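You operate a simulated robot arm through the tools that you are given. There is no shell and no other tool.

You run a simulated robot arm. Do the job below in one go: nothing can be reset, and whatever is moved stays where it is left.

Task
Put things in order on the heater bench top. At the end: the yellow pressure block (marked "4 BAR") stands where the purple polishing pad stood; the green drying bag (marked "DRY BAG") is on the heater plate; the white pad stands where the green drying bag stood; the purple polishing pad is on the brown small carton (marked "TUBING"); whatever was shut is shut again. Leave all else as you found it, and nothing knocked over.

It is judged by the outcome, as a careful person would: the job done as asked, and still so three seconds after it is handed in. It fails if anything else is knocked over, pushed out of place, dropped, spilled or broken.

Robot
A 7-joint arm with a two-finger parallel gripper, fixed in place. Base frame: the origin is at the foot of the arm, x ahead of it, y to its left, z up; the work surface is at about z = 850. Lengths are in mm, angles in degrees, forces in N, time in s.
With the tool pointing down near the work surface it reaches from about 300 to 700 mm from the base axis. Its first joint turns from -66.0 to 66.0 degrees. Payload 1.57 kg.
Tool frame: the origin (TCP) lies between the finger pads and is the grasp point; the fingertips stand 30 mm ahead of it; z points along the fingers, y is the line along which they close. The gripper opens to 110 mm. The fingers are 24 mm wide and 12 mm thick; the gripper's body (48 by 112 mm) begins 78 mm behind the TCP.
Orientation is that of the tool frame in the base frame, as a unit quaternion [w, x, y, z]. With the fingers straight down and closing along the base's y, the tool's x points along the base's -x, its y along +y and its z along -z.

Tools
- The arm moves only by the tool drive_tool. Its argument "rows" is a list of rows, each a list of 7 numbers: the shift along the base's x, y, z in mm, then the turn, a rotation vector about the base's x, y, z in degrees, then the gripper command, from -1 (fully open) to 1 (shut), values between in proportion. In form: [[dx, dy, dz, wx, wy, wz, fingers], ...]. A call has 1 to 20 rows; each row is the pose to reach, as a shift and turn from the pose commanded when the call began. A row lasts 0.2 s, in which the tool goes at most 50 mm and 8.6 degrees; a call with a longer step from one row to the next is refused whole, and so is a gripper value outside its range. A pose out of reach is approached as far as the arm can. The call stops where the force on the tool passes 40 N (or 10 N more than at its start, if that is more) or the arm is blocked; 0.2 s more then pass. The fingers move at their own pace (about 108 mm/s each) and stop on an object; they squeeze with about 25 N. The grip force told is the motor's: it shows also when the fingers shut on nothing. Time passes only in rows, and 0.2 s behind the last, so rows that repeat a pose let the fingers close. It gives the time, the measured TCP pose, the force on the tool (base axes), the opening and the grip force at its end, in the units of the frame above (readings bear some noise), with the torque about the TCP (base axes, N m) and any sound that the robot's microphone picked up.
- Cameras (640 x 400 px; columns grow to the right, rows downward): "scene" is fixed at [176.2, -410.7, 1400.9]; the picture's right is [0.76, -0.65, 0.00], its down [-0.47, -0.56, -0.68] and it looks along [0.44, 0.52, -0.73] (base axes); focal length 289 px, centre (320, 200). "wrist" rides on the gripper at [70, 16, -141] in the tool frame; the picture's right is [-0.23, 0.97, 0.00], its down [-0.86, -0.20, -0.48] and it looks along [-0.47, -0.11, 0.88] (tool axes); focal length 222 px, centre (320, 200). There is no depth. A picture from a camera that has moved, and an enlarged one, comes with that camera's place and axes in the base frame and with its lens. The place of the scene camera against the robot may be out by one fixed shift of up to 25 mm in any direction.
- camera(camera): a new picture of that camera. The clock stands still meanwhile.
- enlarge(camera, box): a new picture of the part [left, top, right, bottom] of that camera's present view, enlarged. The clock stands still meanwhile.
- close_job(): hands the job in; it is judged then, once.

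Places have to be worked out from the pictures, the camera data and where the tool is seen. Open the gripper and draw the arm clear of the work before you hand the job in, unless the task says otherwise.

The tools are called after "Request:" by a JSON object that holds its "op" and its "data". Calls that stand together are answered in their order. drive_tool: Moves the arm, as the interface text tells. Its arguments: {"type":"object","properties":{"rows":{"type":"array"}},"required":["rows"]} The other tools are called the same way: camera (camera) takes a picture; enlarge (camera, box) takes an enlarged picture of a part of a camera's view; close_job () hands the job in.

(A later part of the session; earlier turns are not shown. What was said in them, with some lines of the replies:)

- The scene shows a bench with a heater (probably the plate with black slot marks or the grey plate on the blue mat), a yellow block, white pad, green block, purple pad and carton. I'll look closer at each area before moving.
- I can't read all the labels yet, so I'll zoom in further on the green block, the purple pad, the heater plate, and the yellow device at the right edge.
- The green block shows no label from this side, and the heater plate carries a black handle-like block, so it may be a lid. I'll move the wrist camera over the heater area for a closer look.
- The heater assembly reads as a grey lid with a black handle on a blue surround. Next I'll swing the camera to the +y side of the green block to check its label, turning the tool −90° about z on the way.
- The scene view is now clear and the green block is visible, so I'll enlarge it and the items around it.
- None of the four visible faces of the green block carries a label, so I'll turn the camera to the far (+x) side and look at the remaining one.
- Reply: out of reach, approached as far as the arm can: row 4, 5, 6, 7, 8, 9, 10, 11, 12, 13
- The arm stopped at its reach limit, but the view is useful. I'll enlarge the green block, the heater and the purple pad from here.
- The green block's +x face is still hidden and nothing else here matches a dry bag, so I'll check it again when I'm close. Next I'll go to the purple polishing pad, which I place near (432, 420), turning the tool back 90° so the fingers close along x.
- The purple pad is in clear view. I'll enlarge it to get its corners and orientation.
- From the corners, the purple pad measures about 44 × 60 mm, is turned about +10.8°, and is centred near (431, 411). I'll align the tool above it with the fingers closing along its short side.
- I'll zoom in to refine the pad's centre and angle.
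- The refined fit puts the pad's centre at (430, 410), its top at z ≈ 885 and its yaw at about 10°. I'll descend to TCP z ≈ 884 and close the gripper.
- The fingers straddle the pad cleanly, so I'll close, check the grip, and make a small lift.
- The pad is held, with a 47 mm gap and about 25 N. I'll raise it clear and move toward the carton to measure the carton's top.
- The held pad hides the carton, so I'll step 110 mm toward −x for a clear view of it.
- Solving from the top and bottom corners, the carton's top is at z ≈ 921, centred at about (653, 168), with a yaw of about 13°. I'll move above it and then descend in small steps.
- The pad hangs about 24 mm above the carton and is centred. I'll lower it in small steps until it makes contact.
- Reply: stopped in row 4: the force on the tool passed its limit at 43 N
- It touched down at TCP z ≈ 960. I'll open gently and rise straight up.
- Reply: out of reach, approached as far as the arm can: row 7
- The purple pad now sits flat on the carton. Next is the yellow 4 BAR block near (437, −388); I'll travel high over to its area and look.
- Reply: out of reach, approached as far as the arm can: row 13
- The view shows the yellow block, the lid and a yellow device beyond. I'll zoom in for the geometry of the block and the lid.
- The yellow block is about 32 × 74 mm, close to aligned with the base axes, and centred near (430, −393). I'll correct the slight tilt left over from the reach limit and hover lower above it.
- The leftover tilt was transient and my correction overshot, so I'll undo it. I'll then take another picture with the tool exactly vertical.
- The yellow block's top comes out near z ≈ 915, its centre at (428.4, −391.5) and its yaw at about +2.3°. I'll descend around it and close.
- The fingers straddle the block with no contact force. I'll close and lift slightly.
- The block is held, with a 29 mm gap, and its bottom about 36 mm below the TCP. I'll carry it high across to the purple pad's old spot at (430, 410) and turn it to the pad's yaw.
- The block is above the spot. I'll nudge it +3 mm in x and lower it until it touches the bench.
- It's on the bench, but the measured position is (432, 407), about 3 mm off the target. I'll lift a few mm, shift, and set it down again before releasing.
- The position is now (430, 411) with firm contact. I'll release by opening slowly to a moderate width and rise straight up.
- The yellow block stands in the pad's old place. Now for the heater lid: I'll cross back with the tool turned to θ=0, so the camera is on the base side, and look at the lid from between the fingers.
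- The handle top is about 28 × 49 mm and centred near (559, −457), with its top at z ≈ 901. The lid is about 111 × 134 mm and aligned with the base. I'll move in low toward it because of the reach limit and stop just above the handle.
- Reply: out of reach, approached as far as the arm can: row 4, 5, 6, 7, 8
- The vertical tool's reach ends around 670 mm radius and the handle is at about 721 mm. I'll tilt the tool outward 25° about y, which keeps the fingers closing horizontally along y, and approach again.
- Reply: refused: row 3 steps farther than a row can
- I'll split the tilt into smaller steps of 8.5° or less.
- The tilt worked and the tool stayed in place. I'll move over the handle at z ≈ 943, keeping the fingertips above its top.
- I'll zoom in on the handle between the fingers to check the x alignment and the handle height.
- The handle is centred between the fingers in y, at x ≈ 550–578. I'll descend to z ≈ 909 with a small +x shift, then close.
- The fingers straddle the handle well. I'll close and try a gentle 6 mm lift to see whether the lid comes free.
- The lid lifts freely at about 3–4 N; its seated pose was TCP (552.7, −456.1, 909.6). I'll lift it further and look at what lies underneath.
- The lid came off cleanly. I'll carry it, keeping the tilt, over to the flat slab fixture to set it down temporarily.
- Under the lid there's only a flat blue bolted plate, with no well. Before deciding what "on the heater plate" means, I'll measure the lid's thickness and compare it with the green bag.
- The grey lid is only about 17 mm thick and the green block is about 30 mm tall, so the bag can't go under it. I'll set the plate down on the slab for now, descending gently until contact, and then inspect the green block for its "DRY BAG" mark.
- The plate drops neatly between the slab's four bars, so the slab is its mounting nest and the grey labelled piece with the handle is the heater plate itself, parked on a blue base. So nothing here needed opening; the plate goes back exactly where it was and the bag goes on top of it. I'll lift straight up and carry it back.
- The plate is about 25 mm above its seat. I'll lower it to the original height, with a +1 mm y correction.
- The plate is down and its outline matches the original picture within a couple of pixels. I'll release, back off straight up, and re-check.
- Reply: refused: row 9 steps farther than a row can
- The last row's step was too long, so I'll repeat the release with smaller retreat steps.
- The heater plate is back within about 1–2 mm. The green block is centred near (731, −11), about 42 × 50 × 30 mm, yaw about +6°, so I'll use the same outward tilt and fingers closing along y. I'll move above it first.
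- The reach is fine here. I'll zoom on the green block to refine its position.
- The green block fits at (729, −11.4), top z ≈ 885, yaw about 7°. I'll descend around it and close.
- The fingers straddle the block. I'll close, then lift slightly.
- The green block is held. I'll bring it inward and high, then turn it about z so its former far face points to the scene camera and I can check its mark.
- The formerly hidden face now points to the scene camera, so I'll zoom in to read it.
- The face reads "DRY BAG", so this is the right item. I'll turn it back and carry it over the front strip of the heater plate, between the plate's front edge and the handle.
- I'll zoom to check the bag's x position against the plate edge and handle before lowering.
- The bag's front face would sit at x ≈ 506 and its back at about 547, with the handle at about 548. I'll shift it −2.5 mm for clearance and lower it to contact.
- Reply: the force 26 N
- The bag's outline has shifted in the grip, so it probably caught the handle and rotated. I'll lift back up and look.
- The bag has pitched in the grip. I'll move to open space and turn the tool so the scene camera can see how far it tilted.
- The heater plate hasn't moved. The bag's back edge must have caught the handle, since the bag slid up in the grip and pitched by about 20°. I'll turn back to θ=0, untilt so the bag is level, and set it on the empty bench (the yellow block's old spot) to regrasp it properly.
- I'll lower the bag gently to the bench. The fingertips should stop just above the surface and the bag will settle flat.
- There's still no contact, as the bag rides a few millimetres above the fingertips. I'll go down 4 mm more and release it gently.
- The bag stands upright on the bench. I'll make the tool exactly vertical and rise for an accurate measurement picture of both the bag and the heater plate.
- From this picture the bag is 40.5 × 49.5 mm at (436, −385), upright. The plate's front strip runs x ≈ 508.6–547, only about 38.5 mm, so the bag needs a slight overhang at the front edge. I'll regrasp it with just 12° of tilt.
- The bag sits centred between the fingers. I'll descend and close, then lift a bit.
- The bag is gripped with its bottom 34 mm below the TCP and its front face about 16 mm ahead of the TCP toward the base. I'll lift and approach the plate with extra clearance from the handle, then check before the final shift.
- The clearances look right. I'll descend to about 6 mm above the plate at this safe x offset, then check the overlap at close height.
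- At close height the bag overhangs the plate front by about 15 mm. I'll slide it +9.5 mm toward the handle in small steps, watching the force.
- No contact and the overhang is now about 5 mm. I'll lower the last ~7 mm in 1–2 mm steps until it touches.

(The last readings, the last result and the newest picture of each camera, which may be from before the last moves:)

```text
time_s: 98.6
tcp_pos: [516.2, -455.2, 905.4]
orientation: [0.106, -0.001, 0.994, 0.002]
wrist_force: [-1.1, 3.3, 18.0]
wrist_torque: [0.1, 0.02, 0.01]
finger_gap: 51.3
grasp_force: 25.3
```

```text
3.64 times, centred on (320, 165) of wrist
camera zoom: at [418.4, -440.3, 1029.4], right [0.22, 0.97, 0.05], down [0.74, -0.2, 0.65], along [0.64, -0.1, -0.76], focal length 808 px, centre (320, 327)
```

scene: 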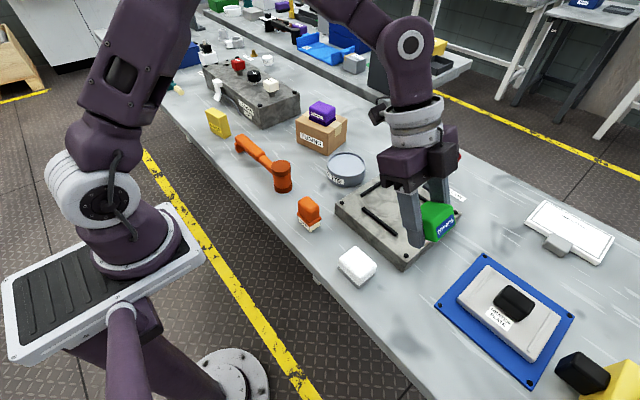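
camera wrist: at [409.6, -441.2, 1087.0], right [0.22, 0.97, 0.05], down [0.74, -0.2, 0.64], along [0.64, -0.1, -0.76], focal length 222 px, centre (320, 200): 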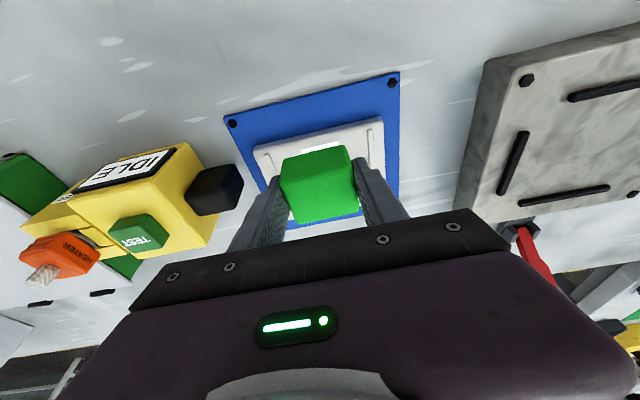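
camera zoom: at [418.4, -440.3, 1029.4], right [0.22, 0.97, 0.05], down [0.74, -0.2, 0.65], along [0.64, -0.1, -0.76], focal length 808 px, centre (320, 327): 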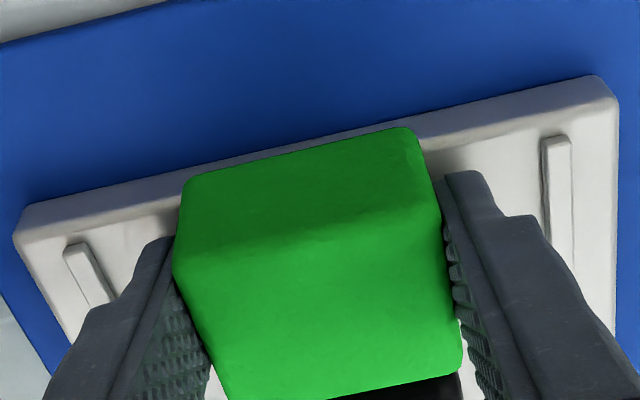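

Contact is flat, with 18 N vertical and almost no torque, and the bag stayed square in the grip. I'll release slightly and retreat straight up.

Request:
{"op": "drive_tool", "data": {"rows": [[0, 0, 0.5, 0, 0, 0, 0.15], [0, 0, 0.5, 0, 0, 0, 0.0], [0, 0, 0.5, 0, 0, 0, -0.15], [0, 0, 0.5, 0, 0, 0, -0.2], [0, 0, 20, 0, 0, 0, -0.2], [0, 0, 45, 0, 0, 0, -0.2], [-20, 25, 75, 0, 0, 0, -0.2], [-45, 55, 100, 0, 0, 0, -0.2], [-70, 90, 125, 0, 0, 0, -0.2], [-80, 130, 150, 0, 0, 0, -0.2], [-80, 170, 160, 0, 0, 0, -0.2]]}}

Request:
{"op": "camera", "data": {"camera": "scene"}}

Request:
{"op": "enlarge", "data": {"camera": "scene", "box": [440, 250, 590, 350]}}

```text
time_s: 101.0
tcp_pos: [436.6, -284.7, 1065.7]
orientation: [0.105, -0.001, 0.994, 0.004]
wrist_force: [-0.4, 0.0, 0.4]
wrist_torque: [0.01, 0.0, 0.0]
finger_gap: 66.0
grasp_force: 0.1
```

```text
taken
```

scene: 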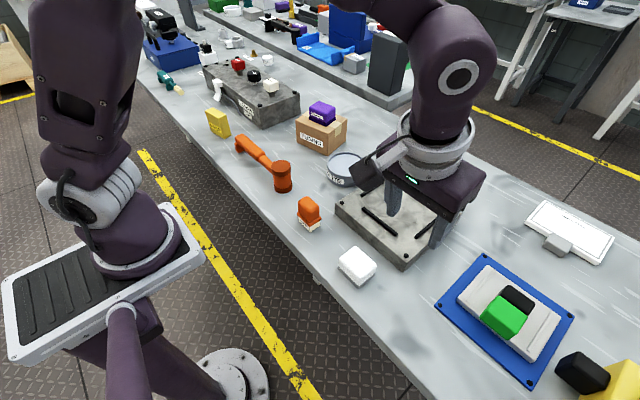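

```text
4.00 times, centred on (515, 300) of scene
camera zoom: at [176.2, -410.7, 1400.9], right [0.76, -0.65, 0.0], down [-0.47, -0.56, -0.68], along [0.44, 0.52, -0.73], focal length 1155 px, centre (-460, -200)
```

zoom: 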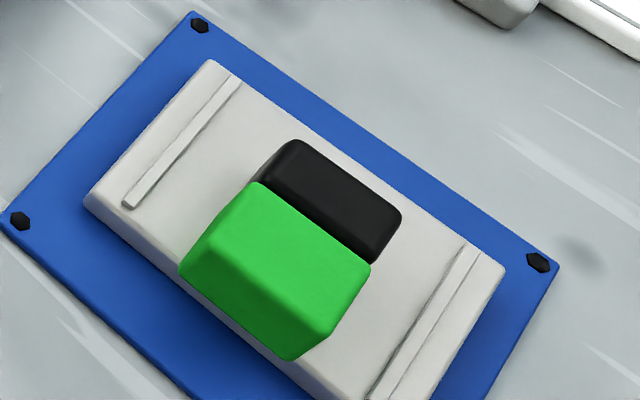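

The bag sits flat on the heater plate, beside the handle, and the plate didn't move. Last is the white pad: I'll make the tool vertical and look at it from above.

Request:
{"op": "drive_tool", "data": {"rows": [[-5, 20, 5, 0, 4, 0, -0.6], [-10, 45, 10, 0, 8, 0, -1], [-10, 65, 15, 0, 12, 0, -1], [-10, 65, 15, 0, 12, 0, -1], [-10, 65, 15, 0, 12, 0, -1]]}}

Request:
{"op": "camera", "data": {"camera": "wrist"}}

Request:
{"op": "enlarge", "data": {"camera": "wrist", "box": [240, 60, 400, 180]}}

```text
time_s: 102.2
tcp_pos: [425.3, -221.7, 1082.0]
orientation: [0.0, 0.0, 1.0, 0.002]
wrist_force: [-0.2, 0.0, 0.8]
wrist_torque: [0.0, 0.0, -0.02]
finger_gap: 110.2
grasp_force: 0.1
```

```text
taken
camera wrist: at [355.3, -205.8, 1222.4], right [0.23, 0.97, 0.01], down [0.86, -0.2, 0.48], along [0.47, -0.1, -0.88], focal length 222 px, centre (320, 200)
```

wrist: 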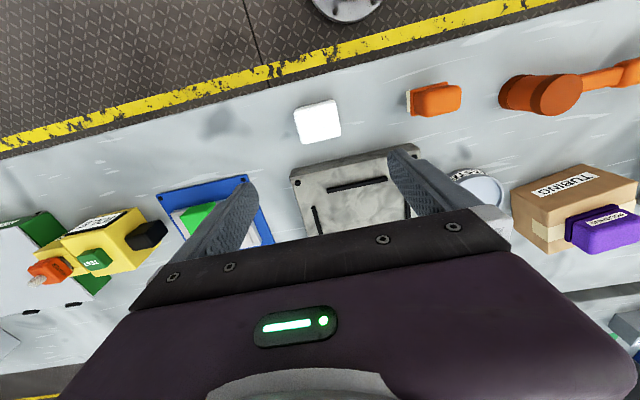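

```text
3.33 times, centred on (320, 120) of wrist
camera zoom: at [355.3, -205.8, 1222.4], right [0.23, 0.97, 0.01], down [0.86, -0.2, 0.48], along [0.47, -0.1, -0.88], focal length 740 px, centre (320, 467)
```

zoom: 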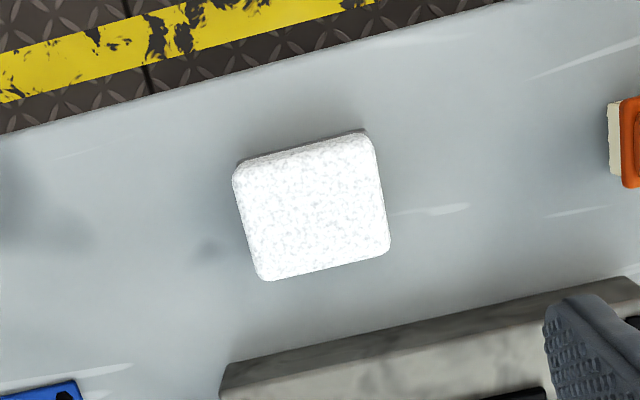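

The white pad is centred near (410.4, −221.4), about 45 × 59 mm, with a yaw of about +1°. Its destination needs the 25° outward tilt, so I'll grasp it with that same tilt and the fingers closing along y.

Request:
{"op": "drive_tool", "data": {"rows": [[-6, 0, -25, 0, -7, 0, -0.9], [-12, 0, -55, 0, -14, 0, -0.8], [-18, 0, -85, 0, -20, 0, -0.7], [-23, 0.3, -120, 0, -25, 0.8, -0.7], [-23, 0.3, -120, 0, -25, 0.8, -0.7]]}}

Request:
{"op": "camera", "data": {"camera": "wrist"}}

Request:
{"op": "enlarge", "data": {"camera": "wrist", "box": [220, 80, 420, 210]}}

```text
time_s: 103.4
tcp_pos: [403.8, -220.8, 957.9]
orientation: [0.217, -0.008, 0.976, 0.002]
wrist_force: [-0.1, 0.3, 0.5]
wrist_torque: [0.01, 0.01, -0.01]
finger_gap: 93.5
grasp_force: 0.1
```

```text
taken
camera wrist: at [279.9, -207.1, 1056.9], right [0.19, 0.98, 0.1], down [0.58, -0.19, 0.8], along [0.8, -0.09, -0.6], focal length 222 px, centre (320, 200)
```

wrist: 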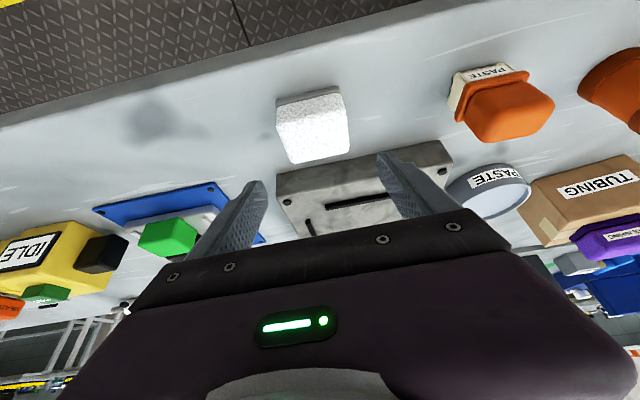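

```text
3.08 times, centred on (320, 145) of wrist
camera zoom: at [279.9, -207.1, 1056.9], right [0.19, 0.98, 0.1], down [0.58, -0.19, 0.8], along [0.8, -0.09, -0.6], focal length 684 px, centre (320, 369)
```

zoom: 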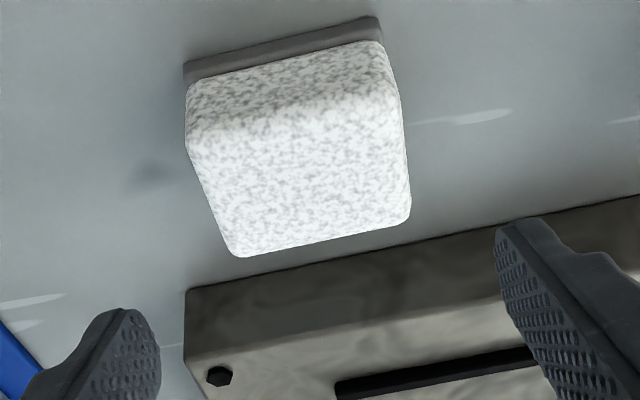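

The pad is centred between the fingers. I'll descend and close.

Request:
{"op": "drive_tool", "data": {"rows": [[0, 0, -25, 0, 0, 0, -0.65], [0, 0, -50, 0, 0, 0, -0.6], [0, 0, -65, 0, 0, 0, -0.6], [0, 0, -72, 0, 0, 0, -0.6], [0, 0, -72, 0, 0, 0, -0.4], [0, 0, -72, 0, 0, 0, -0.1], [0, 0, -72, 0, 0, 0, 0.2], [0, 0, -72, 0, 0, 0, 0.2], [0, 0, -72, 0, 0, 0, 0.2]]}}

Request:
{"op": "enlarge", "data": {"camera": "scene", "box": [310, 210, 420, 300]}}

Request:
{"op": "enlarge", "data": {"camera": "wrist", "box": [220, 80, 420, 210]}}

```text
time_s: 105.4
tcp_pos: [403.1, -221.0, 886.9]
orientation: [0.216, -0.009, 0.976, 0.003]
wrist_force: [0.0, -0.2, 0.6]
wrist_torque: [0.02, -0.01, -0.03]
finger_gap: 61.2
grasp_force: 25.0
```

```text
4.44 times, centred on (365, 255) of scene
camera zoom: at [176.2, -410.7, 1400.9], right [0.76, -0.65, 0.0], down [-0.47, -0.56, -0.68], along [0.44, 0.52, -0.73], focal length 1283 px, centre (120, -44)
```

zoom: 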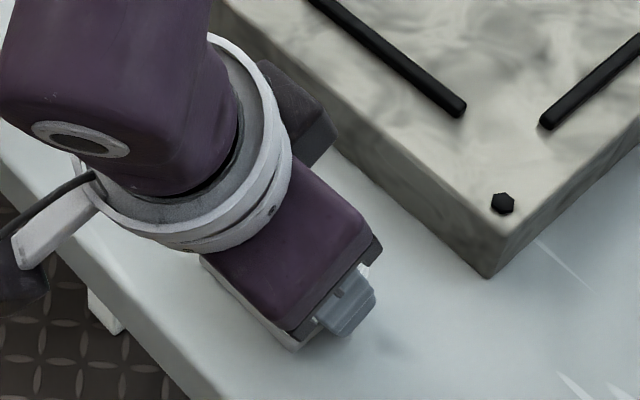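

```text
3.08 times, centred on (320, 145) of wrist
camera zoom: at [280.7, -207.0, 985.6], right [0.19, 0.98, 0.1], down [0.58, -0.19, 0.8], along [0.8, -0.09, -0.6], focal length 684 px, centre (320, 369)
```

zoom: 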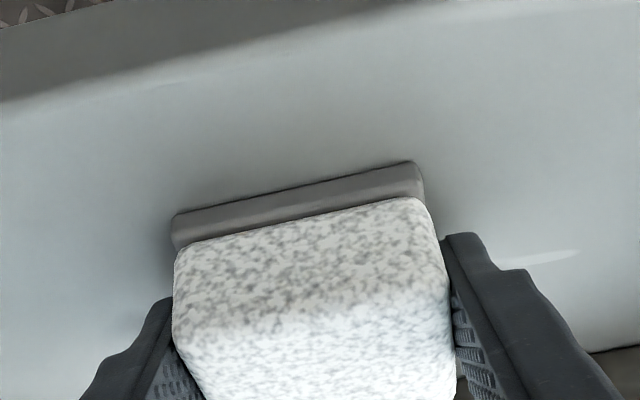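

The pad is gripped with a 61 mm gap, bottom 37 mm below the TCP and centre about 8 mm ahead of it. I'll lift, carry it over the slab, and hover over the bag's old spot at (729, −11) with the yaw turned to 7°.

Request:
{"op": "drive_tool", "data": {"rows": [[0, 0, 40, 0, 0, 0, 0.2], [0, 0, 85, 0, 0, 0, 0.2], [0, 0, 130, 0, 0, 0, 0.2], [10, 10, 165, 0, 0, 0, 0.2], [45, 42, 170, 0, 0, 1, 0.2], [82, 72, 170, 0, 0, 2, 0.2], [119, 102, 170, 0, 0, 3, 0.2], [156, 132, 170, 0, 0, 4, 0.2], [190, 158, 165, 0, 0, 5, 0.2], [225, 180, 150, 0, 0, 6, 0.2], [258, 195, 125, 0, 0, 6, 0.2], [288, 204, 100, 0, 0, 6, 0.2], [308, 208, 80, 0, 0, 6, 0.2], [314, 208.5, 68, 0, 0, 6, 0.2], [314, 208.5, 68, 0, 0, 6, 0.2]]}}

Request:
{"op": "camera", "data": {"camera": "wrist"}}

Request:
{"op": "enlarge", "data": {"camera": "scene", "box": [320, 80, 480, 200]}}

```text
time_s: 108.6
tcp_pos: [717.3, -11.5, 954.9]
orientation: [0.216, -0.059, 0.975, 0.014]
wrist_force: [0.2, -0.1, 0.3]
wrist_torque: [-0.01, -0.04, 0.02]
finger_gap: 61.1
grasp_force: 24.7
```

```text
taken
camera wrist: at [593.9, -10.9, 1054.1], right [0.09, 0.99, 0.1], down [0.59, -0.13, 0.8], along [0.8, -0.01, -0.6], focal length 222 px, centre (320, 200)
```

wrist: 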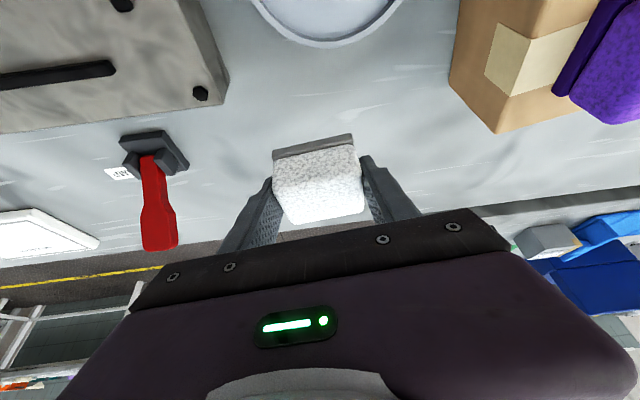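

```text
3.33 times, centred on (400, 140) of scene
camera zoom: at [176.2, -410.7, 1400.9], right [0.76, -0.65, 0.0], down [-0.47, -0.56, -0.68], along [0.44, 0.52, -0.73], focal length 962 px, centre (53, 400)
```

zoom: 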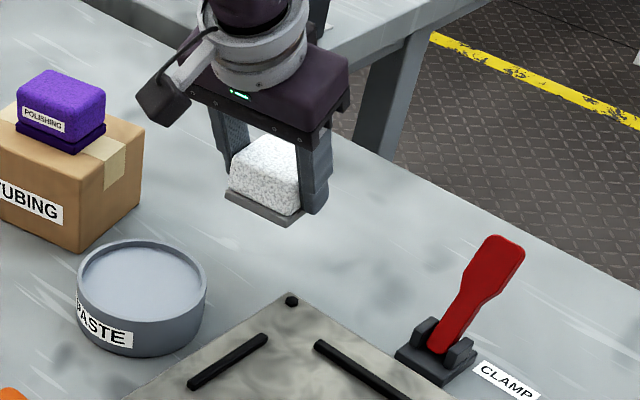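

The pad hangs level above the spot. I'll lower it in decreasing steps to contact at about z = 887.

Request:
{"op": "drive_tool", "data": {"rows": [[1, -0.3, -20, 0, 0, 0, 0.2], [2, -0.6, -40, 0, 0, 0, 0.2], [3.5, -0.9, -56, 0, 0, 0, 0.2], [3.5, -0.9, -63, 0, 0, 0, 0.2], [3.5, -0.9, -66, 0, 0, 0, 0.2], [3.5, -0.9, -68, 0, 0, 0, 0.2], [3.5, -0.9, -69, 0, 0, 0, 0.2], [3.5, -0.9, -69, 0, 0, 0, 0.2]]}}

Request:
{"op": "enlarge", "data": {"camera": "scene", "box": [330, 90, 450, 190]}}

Request:
{"op": "enlarge", "data": {"camera": "wrist", "box": [220, 100, 420, 230]}}

```text
time_s: 110.4
tcp_pos: [720.5, -12.3, 885.5]
orientation: [0.217, -0.059, 0.974, 0.013]
wrist_force: [-2.6, -0.4, 9.6]
wrist_torque: [-0.28, 0.0, -0.03]
finger_gap: 61.2
grasp_force: 24.7
```

```text
4.00 times, centred on (390, 140) of scene
camera zoom: at [176.0, -410.7, 1400.9], right [0.76, -0.65, 0.0], down [-0.47, -0.56, -0.68], along [0.44, 0.52, -0.73], focal length 1155 px, centre (40, 440)
```

zoom: 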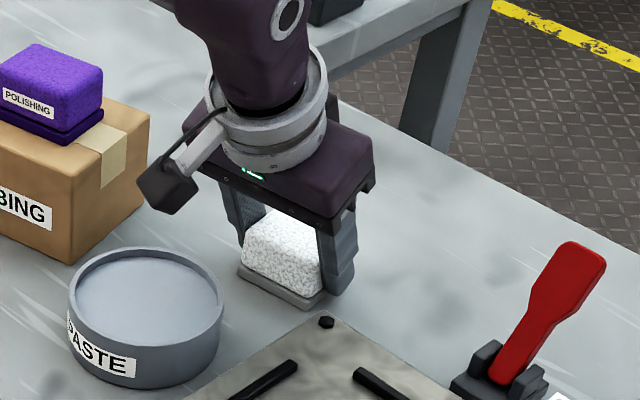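

```text
3.08 times, centred on (320, 165) of wrist
camera zoom: at [597.3, -11.4, 985.0], right [0.09, 0.99, 0.1], down [0.59, -0.13, 0.8], along [0.8, -0.01, -0.6], focal length 684 px, centre (320, 308)
```

zoom: 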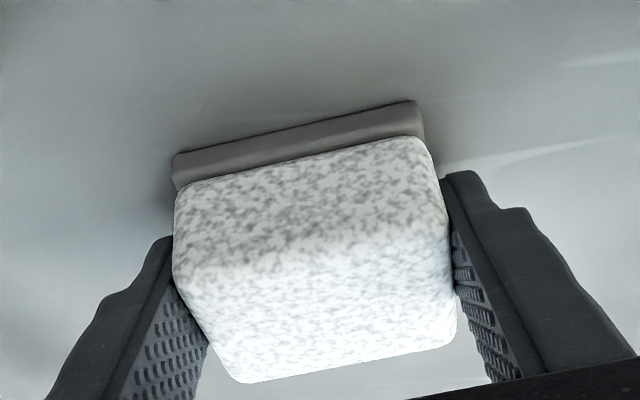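

It's on the bench with about 10 N, and the position matches. I'll release and back away upward.

Request:
{"op": "drive_tool", "data": {"rows": [[0, 0, 0.5, 0, 0, 0, 0.0], [0, 0, 0.5, 0, 0, 0, -0.2], [0, 0, 0.5, 0, 0, 0, -0.4], [0, 0, 0.5, 0, 0, 0, -0.4], [0, 0, 20, 0, 0, 0, -0.4], [0, 0, 45, 0, 0, 0, -0.4], [-10, 0, 75, 0, 0, 0, -0.4], [-35, -5, 105, 0, 0, 0, -0.4], [-70, -15, 130, 0, 0, 0, -0.4], [-110, -30, 150, 0, 0, 0, -0.4], [-150, -50, 160, 0, 0, 0, -0.4], [-190, -70, 165, 0, 0, 0, -0.4], [-230, -85, 170, 0, 0, 0, -0.4]]}}

Request:
{"op": "camera", "data": {"camera": "scene"}}

Request:
{"op": "enlarge", "data": {"camera": "scene", "box": [320, 80, 480, 200]}}

Request:
{"op": "camera", "data": {"camera": "wrist"}}

```text
time_s: 113.2
tcp_pos: [489.9, -97.4, 1056.8]
orientation: [0.217, -0.059, 0.974, 0.014]
wrist_force: [0.7, 0.4, 0.1]
wrist_torque: [0.04, 0.01, -0.03]
finger_gap: 77.1
grasp_force: 0.0
```

```text
taken
```

scene: 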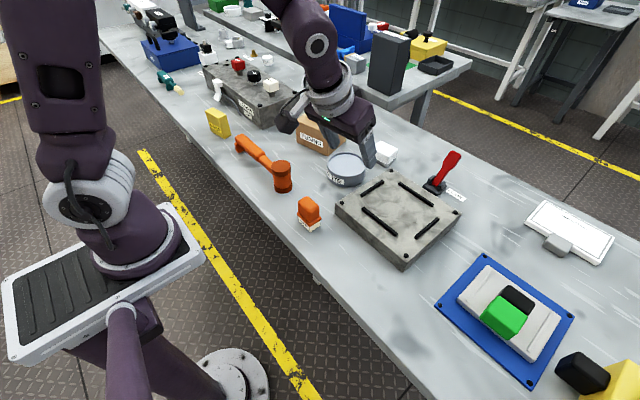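

```text
3.33 times, centred on (400, 140) of scene
camera zoom: at [176.2, -410.7, 1400.9], right [0.76, -0.65, 0.0], down [-0.47, -0.56, -0.68], along [0.44, 0.52, -0.73], focal length 962 px, centre (53, 400)
```

zoom: 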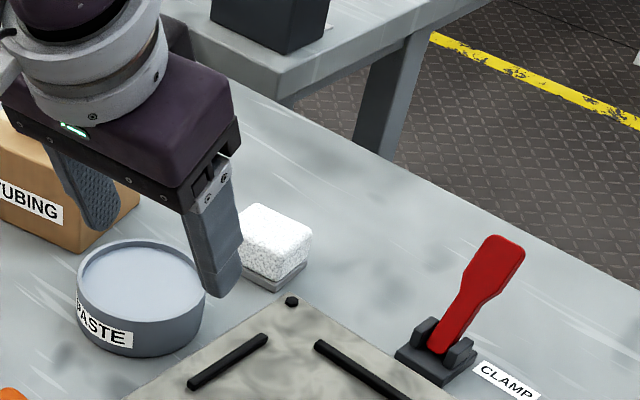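

```text
taken
camera wrist: at [366.2, -96.6, 1156.1], right [0.09, 0.99, 0.1], down [0.59, -0.13, 0.8], along [0.8, -0.01, -0.6], focal length 222 px, centre (320, 200)
```

wrist: 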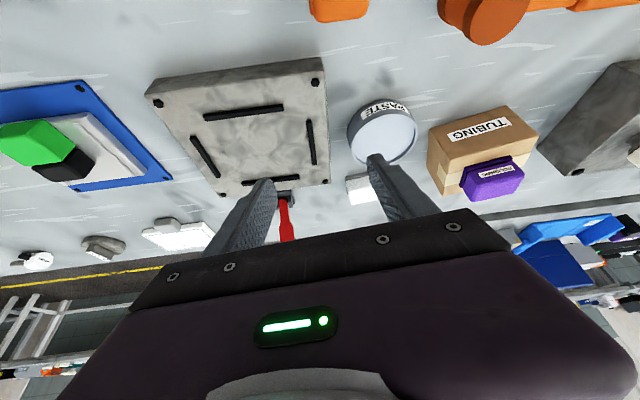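

All four moves are done. I'll straighten the tool, open it fully and withdraw to a high, clear pose for a final check.

Request:
{"op": "drive_tool", "data": {"rows": [[-15, -10, 25, 0, 7, -2, -0.7], [-30, -25, 50, 0, 14, -4, -1], [-40, -45, 75, 0, 20, -6, -1], [-60, -60, 95, 0, 24, -6.8, -1], [-90, -60, 100, 0, 24.5, -6.8, -1], [-90, -60, 100, 0, 24.5, -6.8, -1]]}}

Request:
{"op": "camera", "data": {"camera": "scene"}}

Request:
{"op": "enlarge", "data": {"camera": "scene", "box": [180, 60, 420, 220]}}

Request:
{"op": "enlarge", "data": {"camera": "scene", "box": [420, 240, 620, 380]}}

```text
time_s: 114.6
tcp_pos: [402.5, -158.2, 1158.2]
orientation: [0.006, 0.002, 1.0, 0.015]
wrist_force: [0.3, 0.0, -0.1]
wrist_torque: [0.0, -0.02, -0.01]
finger_gap: 110.0
grasp_force: 0.1
```

```text
taken
```

scene: 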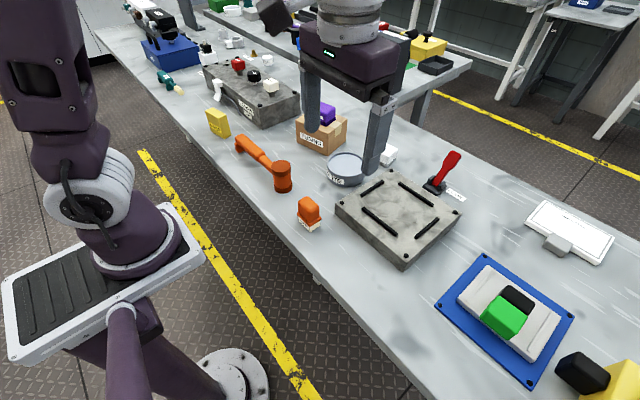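

```text
2.50 times, centred on (300, 140) of scene
camera zoom: at [176.2, -410.7, 1400.9], right [0.76, -0.65, 0.0], down [-0.47, -0.56, -0.68], along [0.44, 0.52, -0.73], focal length 722 px, centre (370, 350)
```

zoom: 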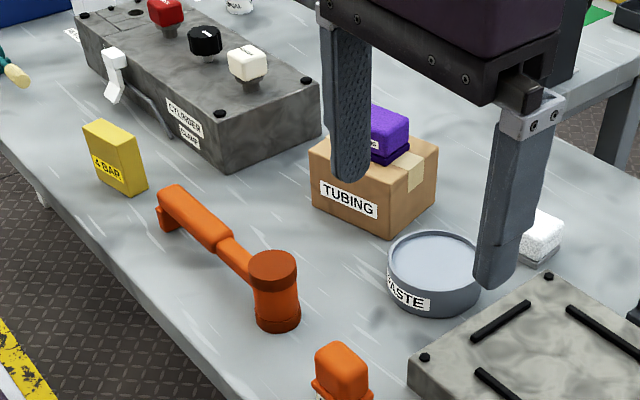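

```text
2.86 times, centred on (520, 310) of scene
camera zoom: at [176.2, -410.7, 1400.9], right [0.76, -0.65, 0.0], down [-0.47, -0.56, -0.68], along [0.44, 0.52, -0.73], focal length 825 px, centre (-251, -114)
```

zoom: 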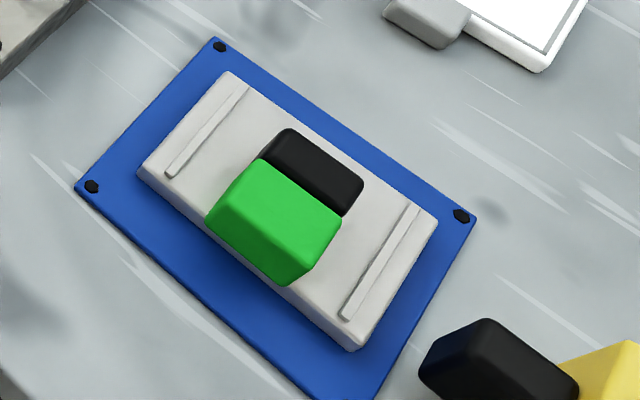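

The final pictures show all four placements standing:
- **Yellow block:** upright on the purple pad's old spot.
- **Purple pad:** on the carton.
- **Green bag:** flat on the heater plate.
- **White pad:** on the bag's old spot.

The heater plate is back in place to within about 2 mm, nothing else looks disturbed, and the gripper is open and clear. I'm handing in the job.

Request:
{"op": "close_job", "data": {}}

```text
The job is handed in.
```

The job is handed in. In the last pictures, all four items were standing where you asked, with the gripper open and the arm clear.

- **Yellow 4 BAR block:** upright where the purple pad stood, within about 4 mm.
- **Purple polishing pad:** flat on the TUBING carton.
- **Green DRY BAG:** on the grey plate labelled HEATER PLATE, in front of its black handle. The space there is slightly narrower than the bag, so it overhangs the front edge by about 5 mm. It sits flat and stable.
- **White pad:** where the green bag stood.

Things that didn't go straight through:

- **Heater plate lifted:** I first took the grey plate for a lid and lifted it. Underneath was only a flat blue base, and the plate fits a nest on the bench, so I treated it as the heater plate itself. I put it back within about 2 mm of where it was. This is my reading of "on the heater plate".
- **Nothing shut:** I found nothing else that had to be opened, so nothing needed shutting again.
- **Bag regripped:** on the first try the bag caught the plate's handle and tilted in the grip. I let it down on the empty bench, a drop of several millimetres, and placed it again.
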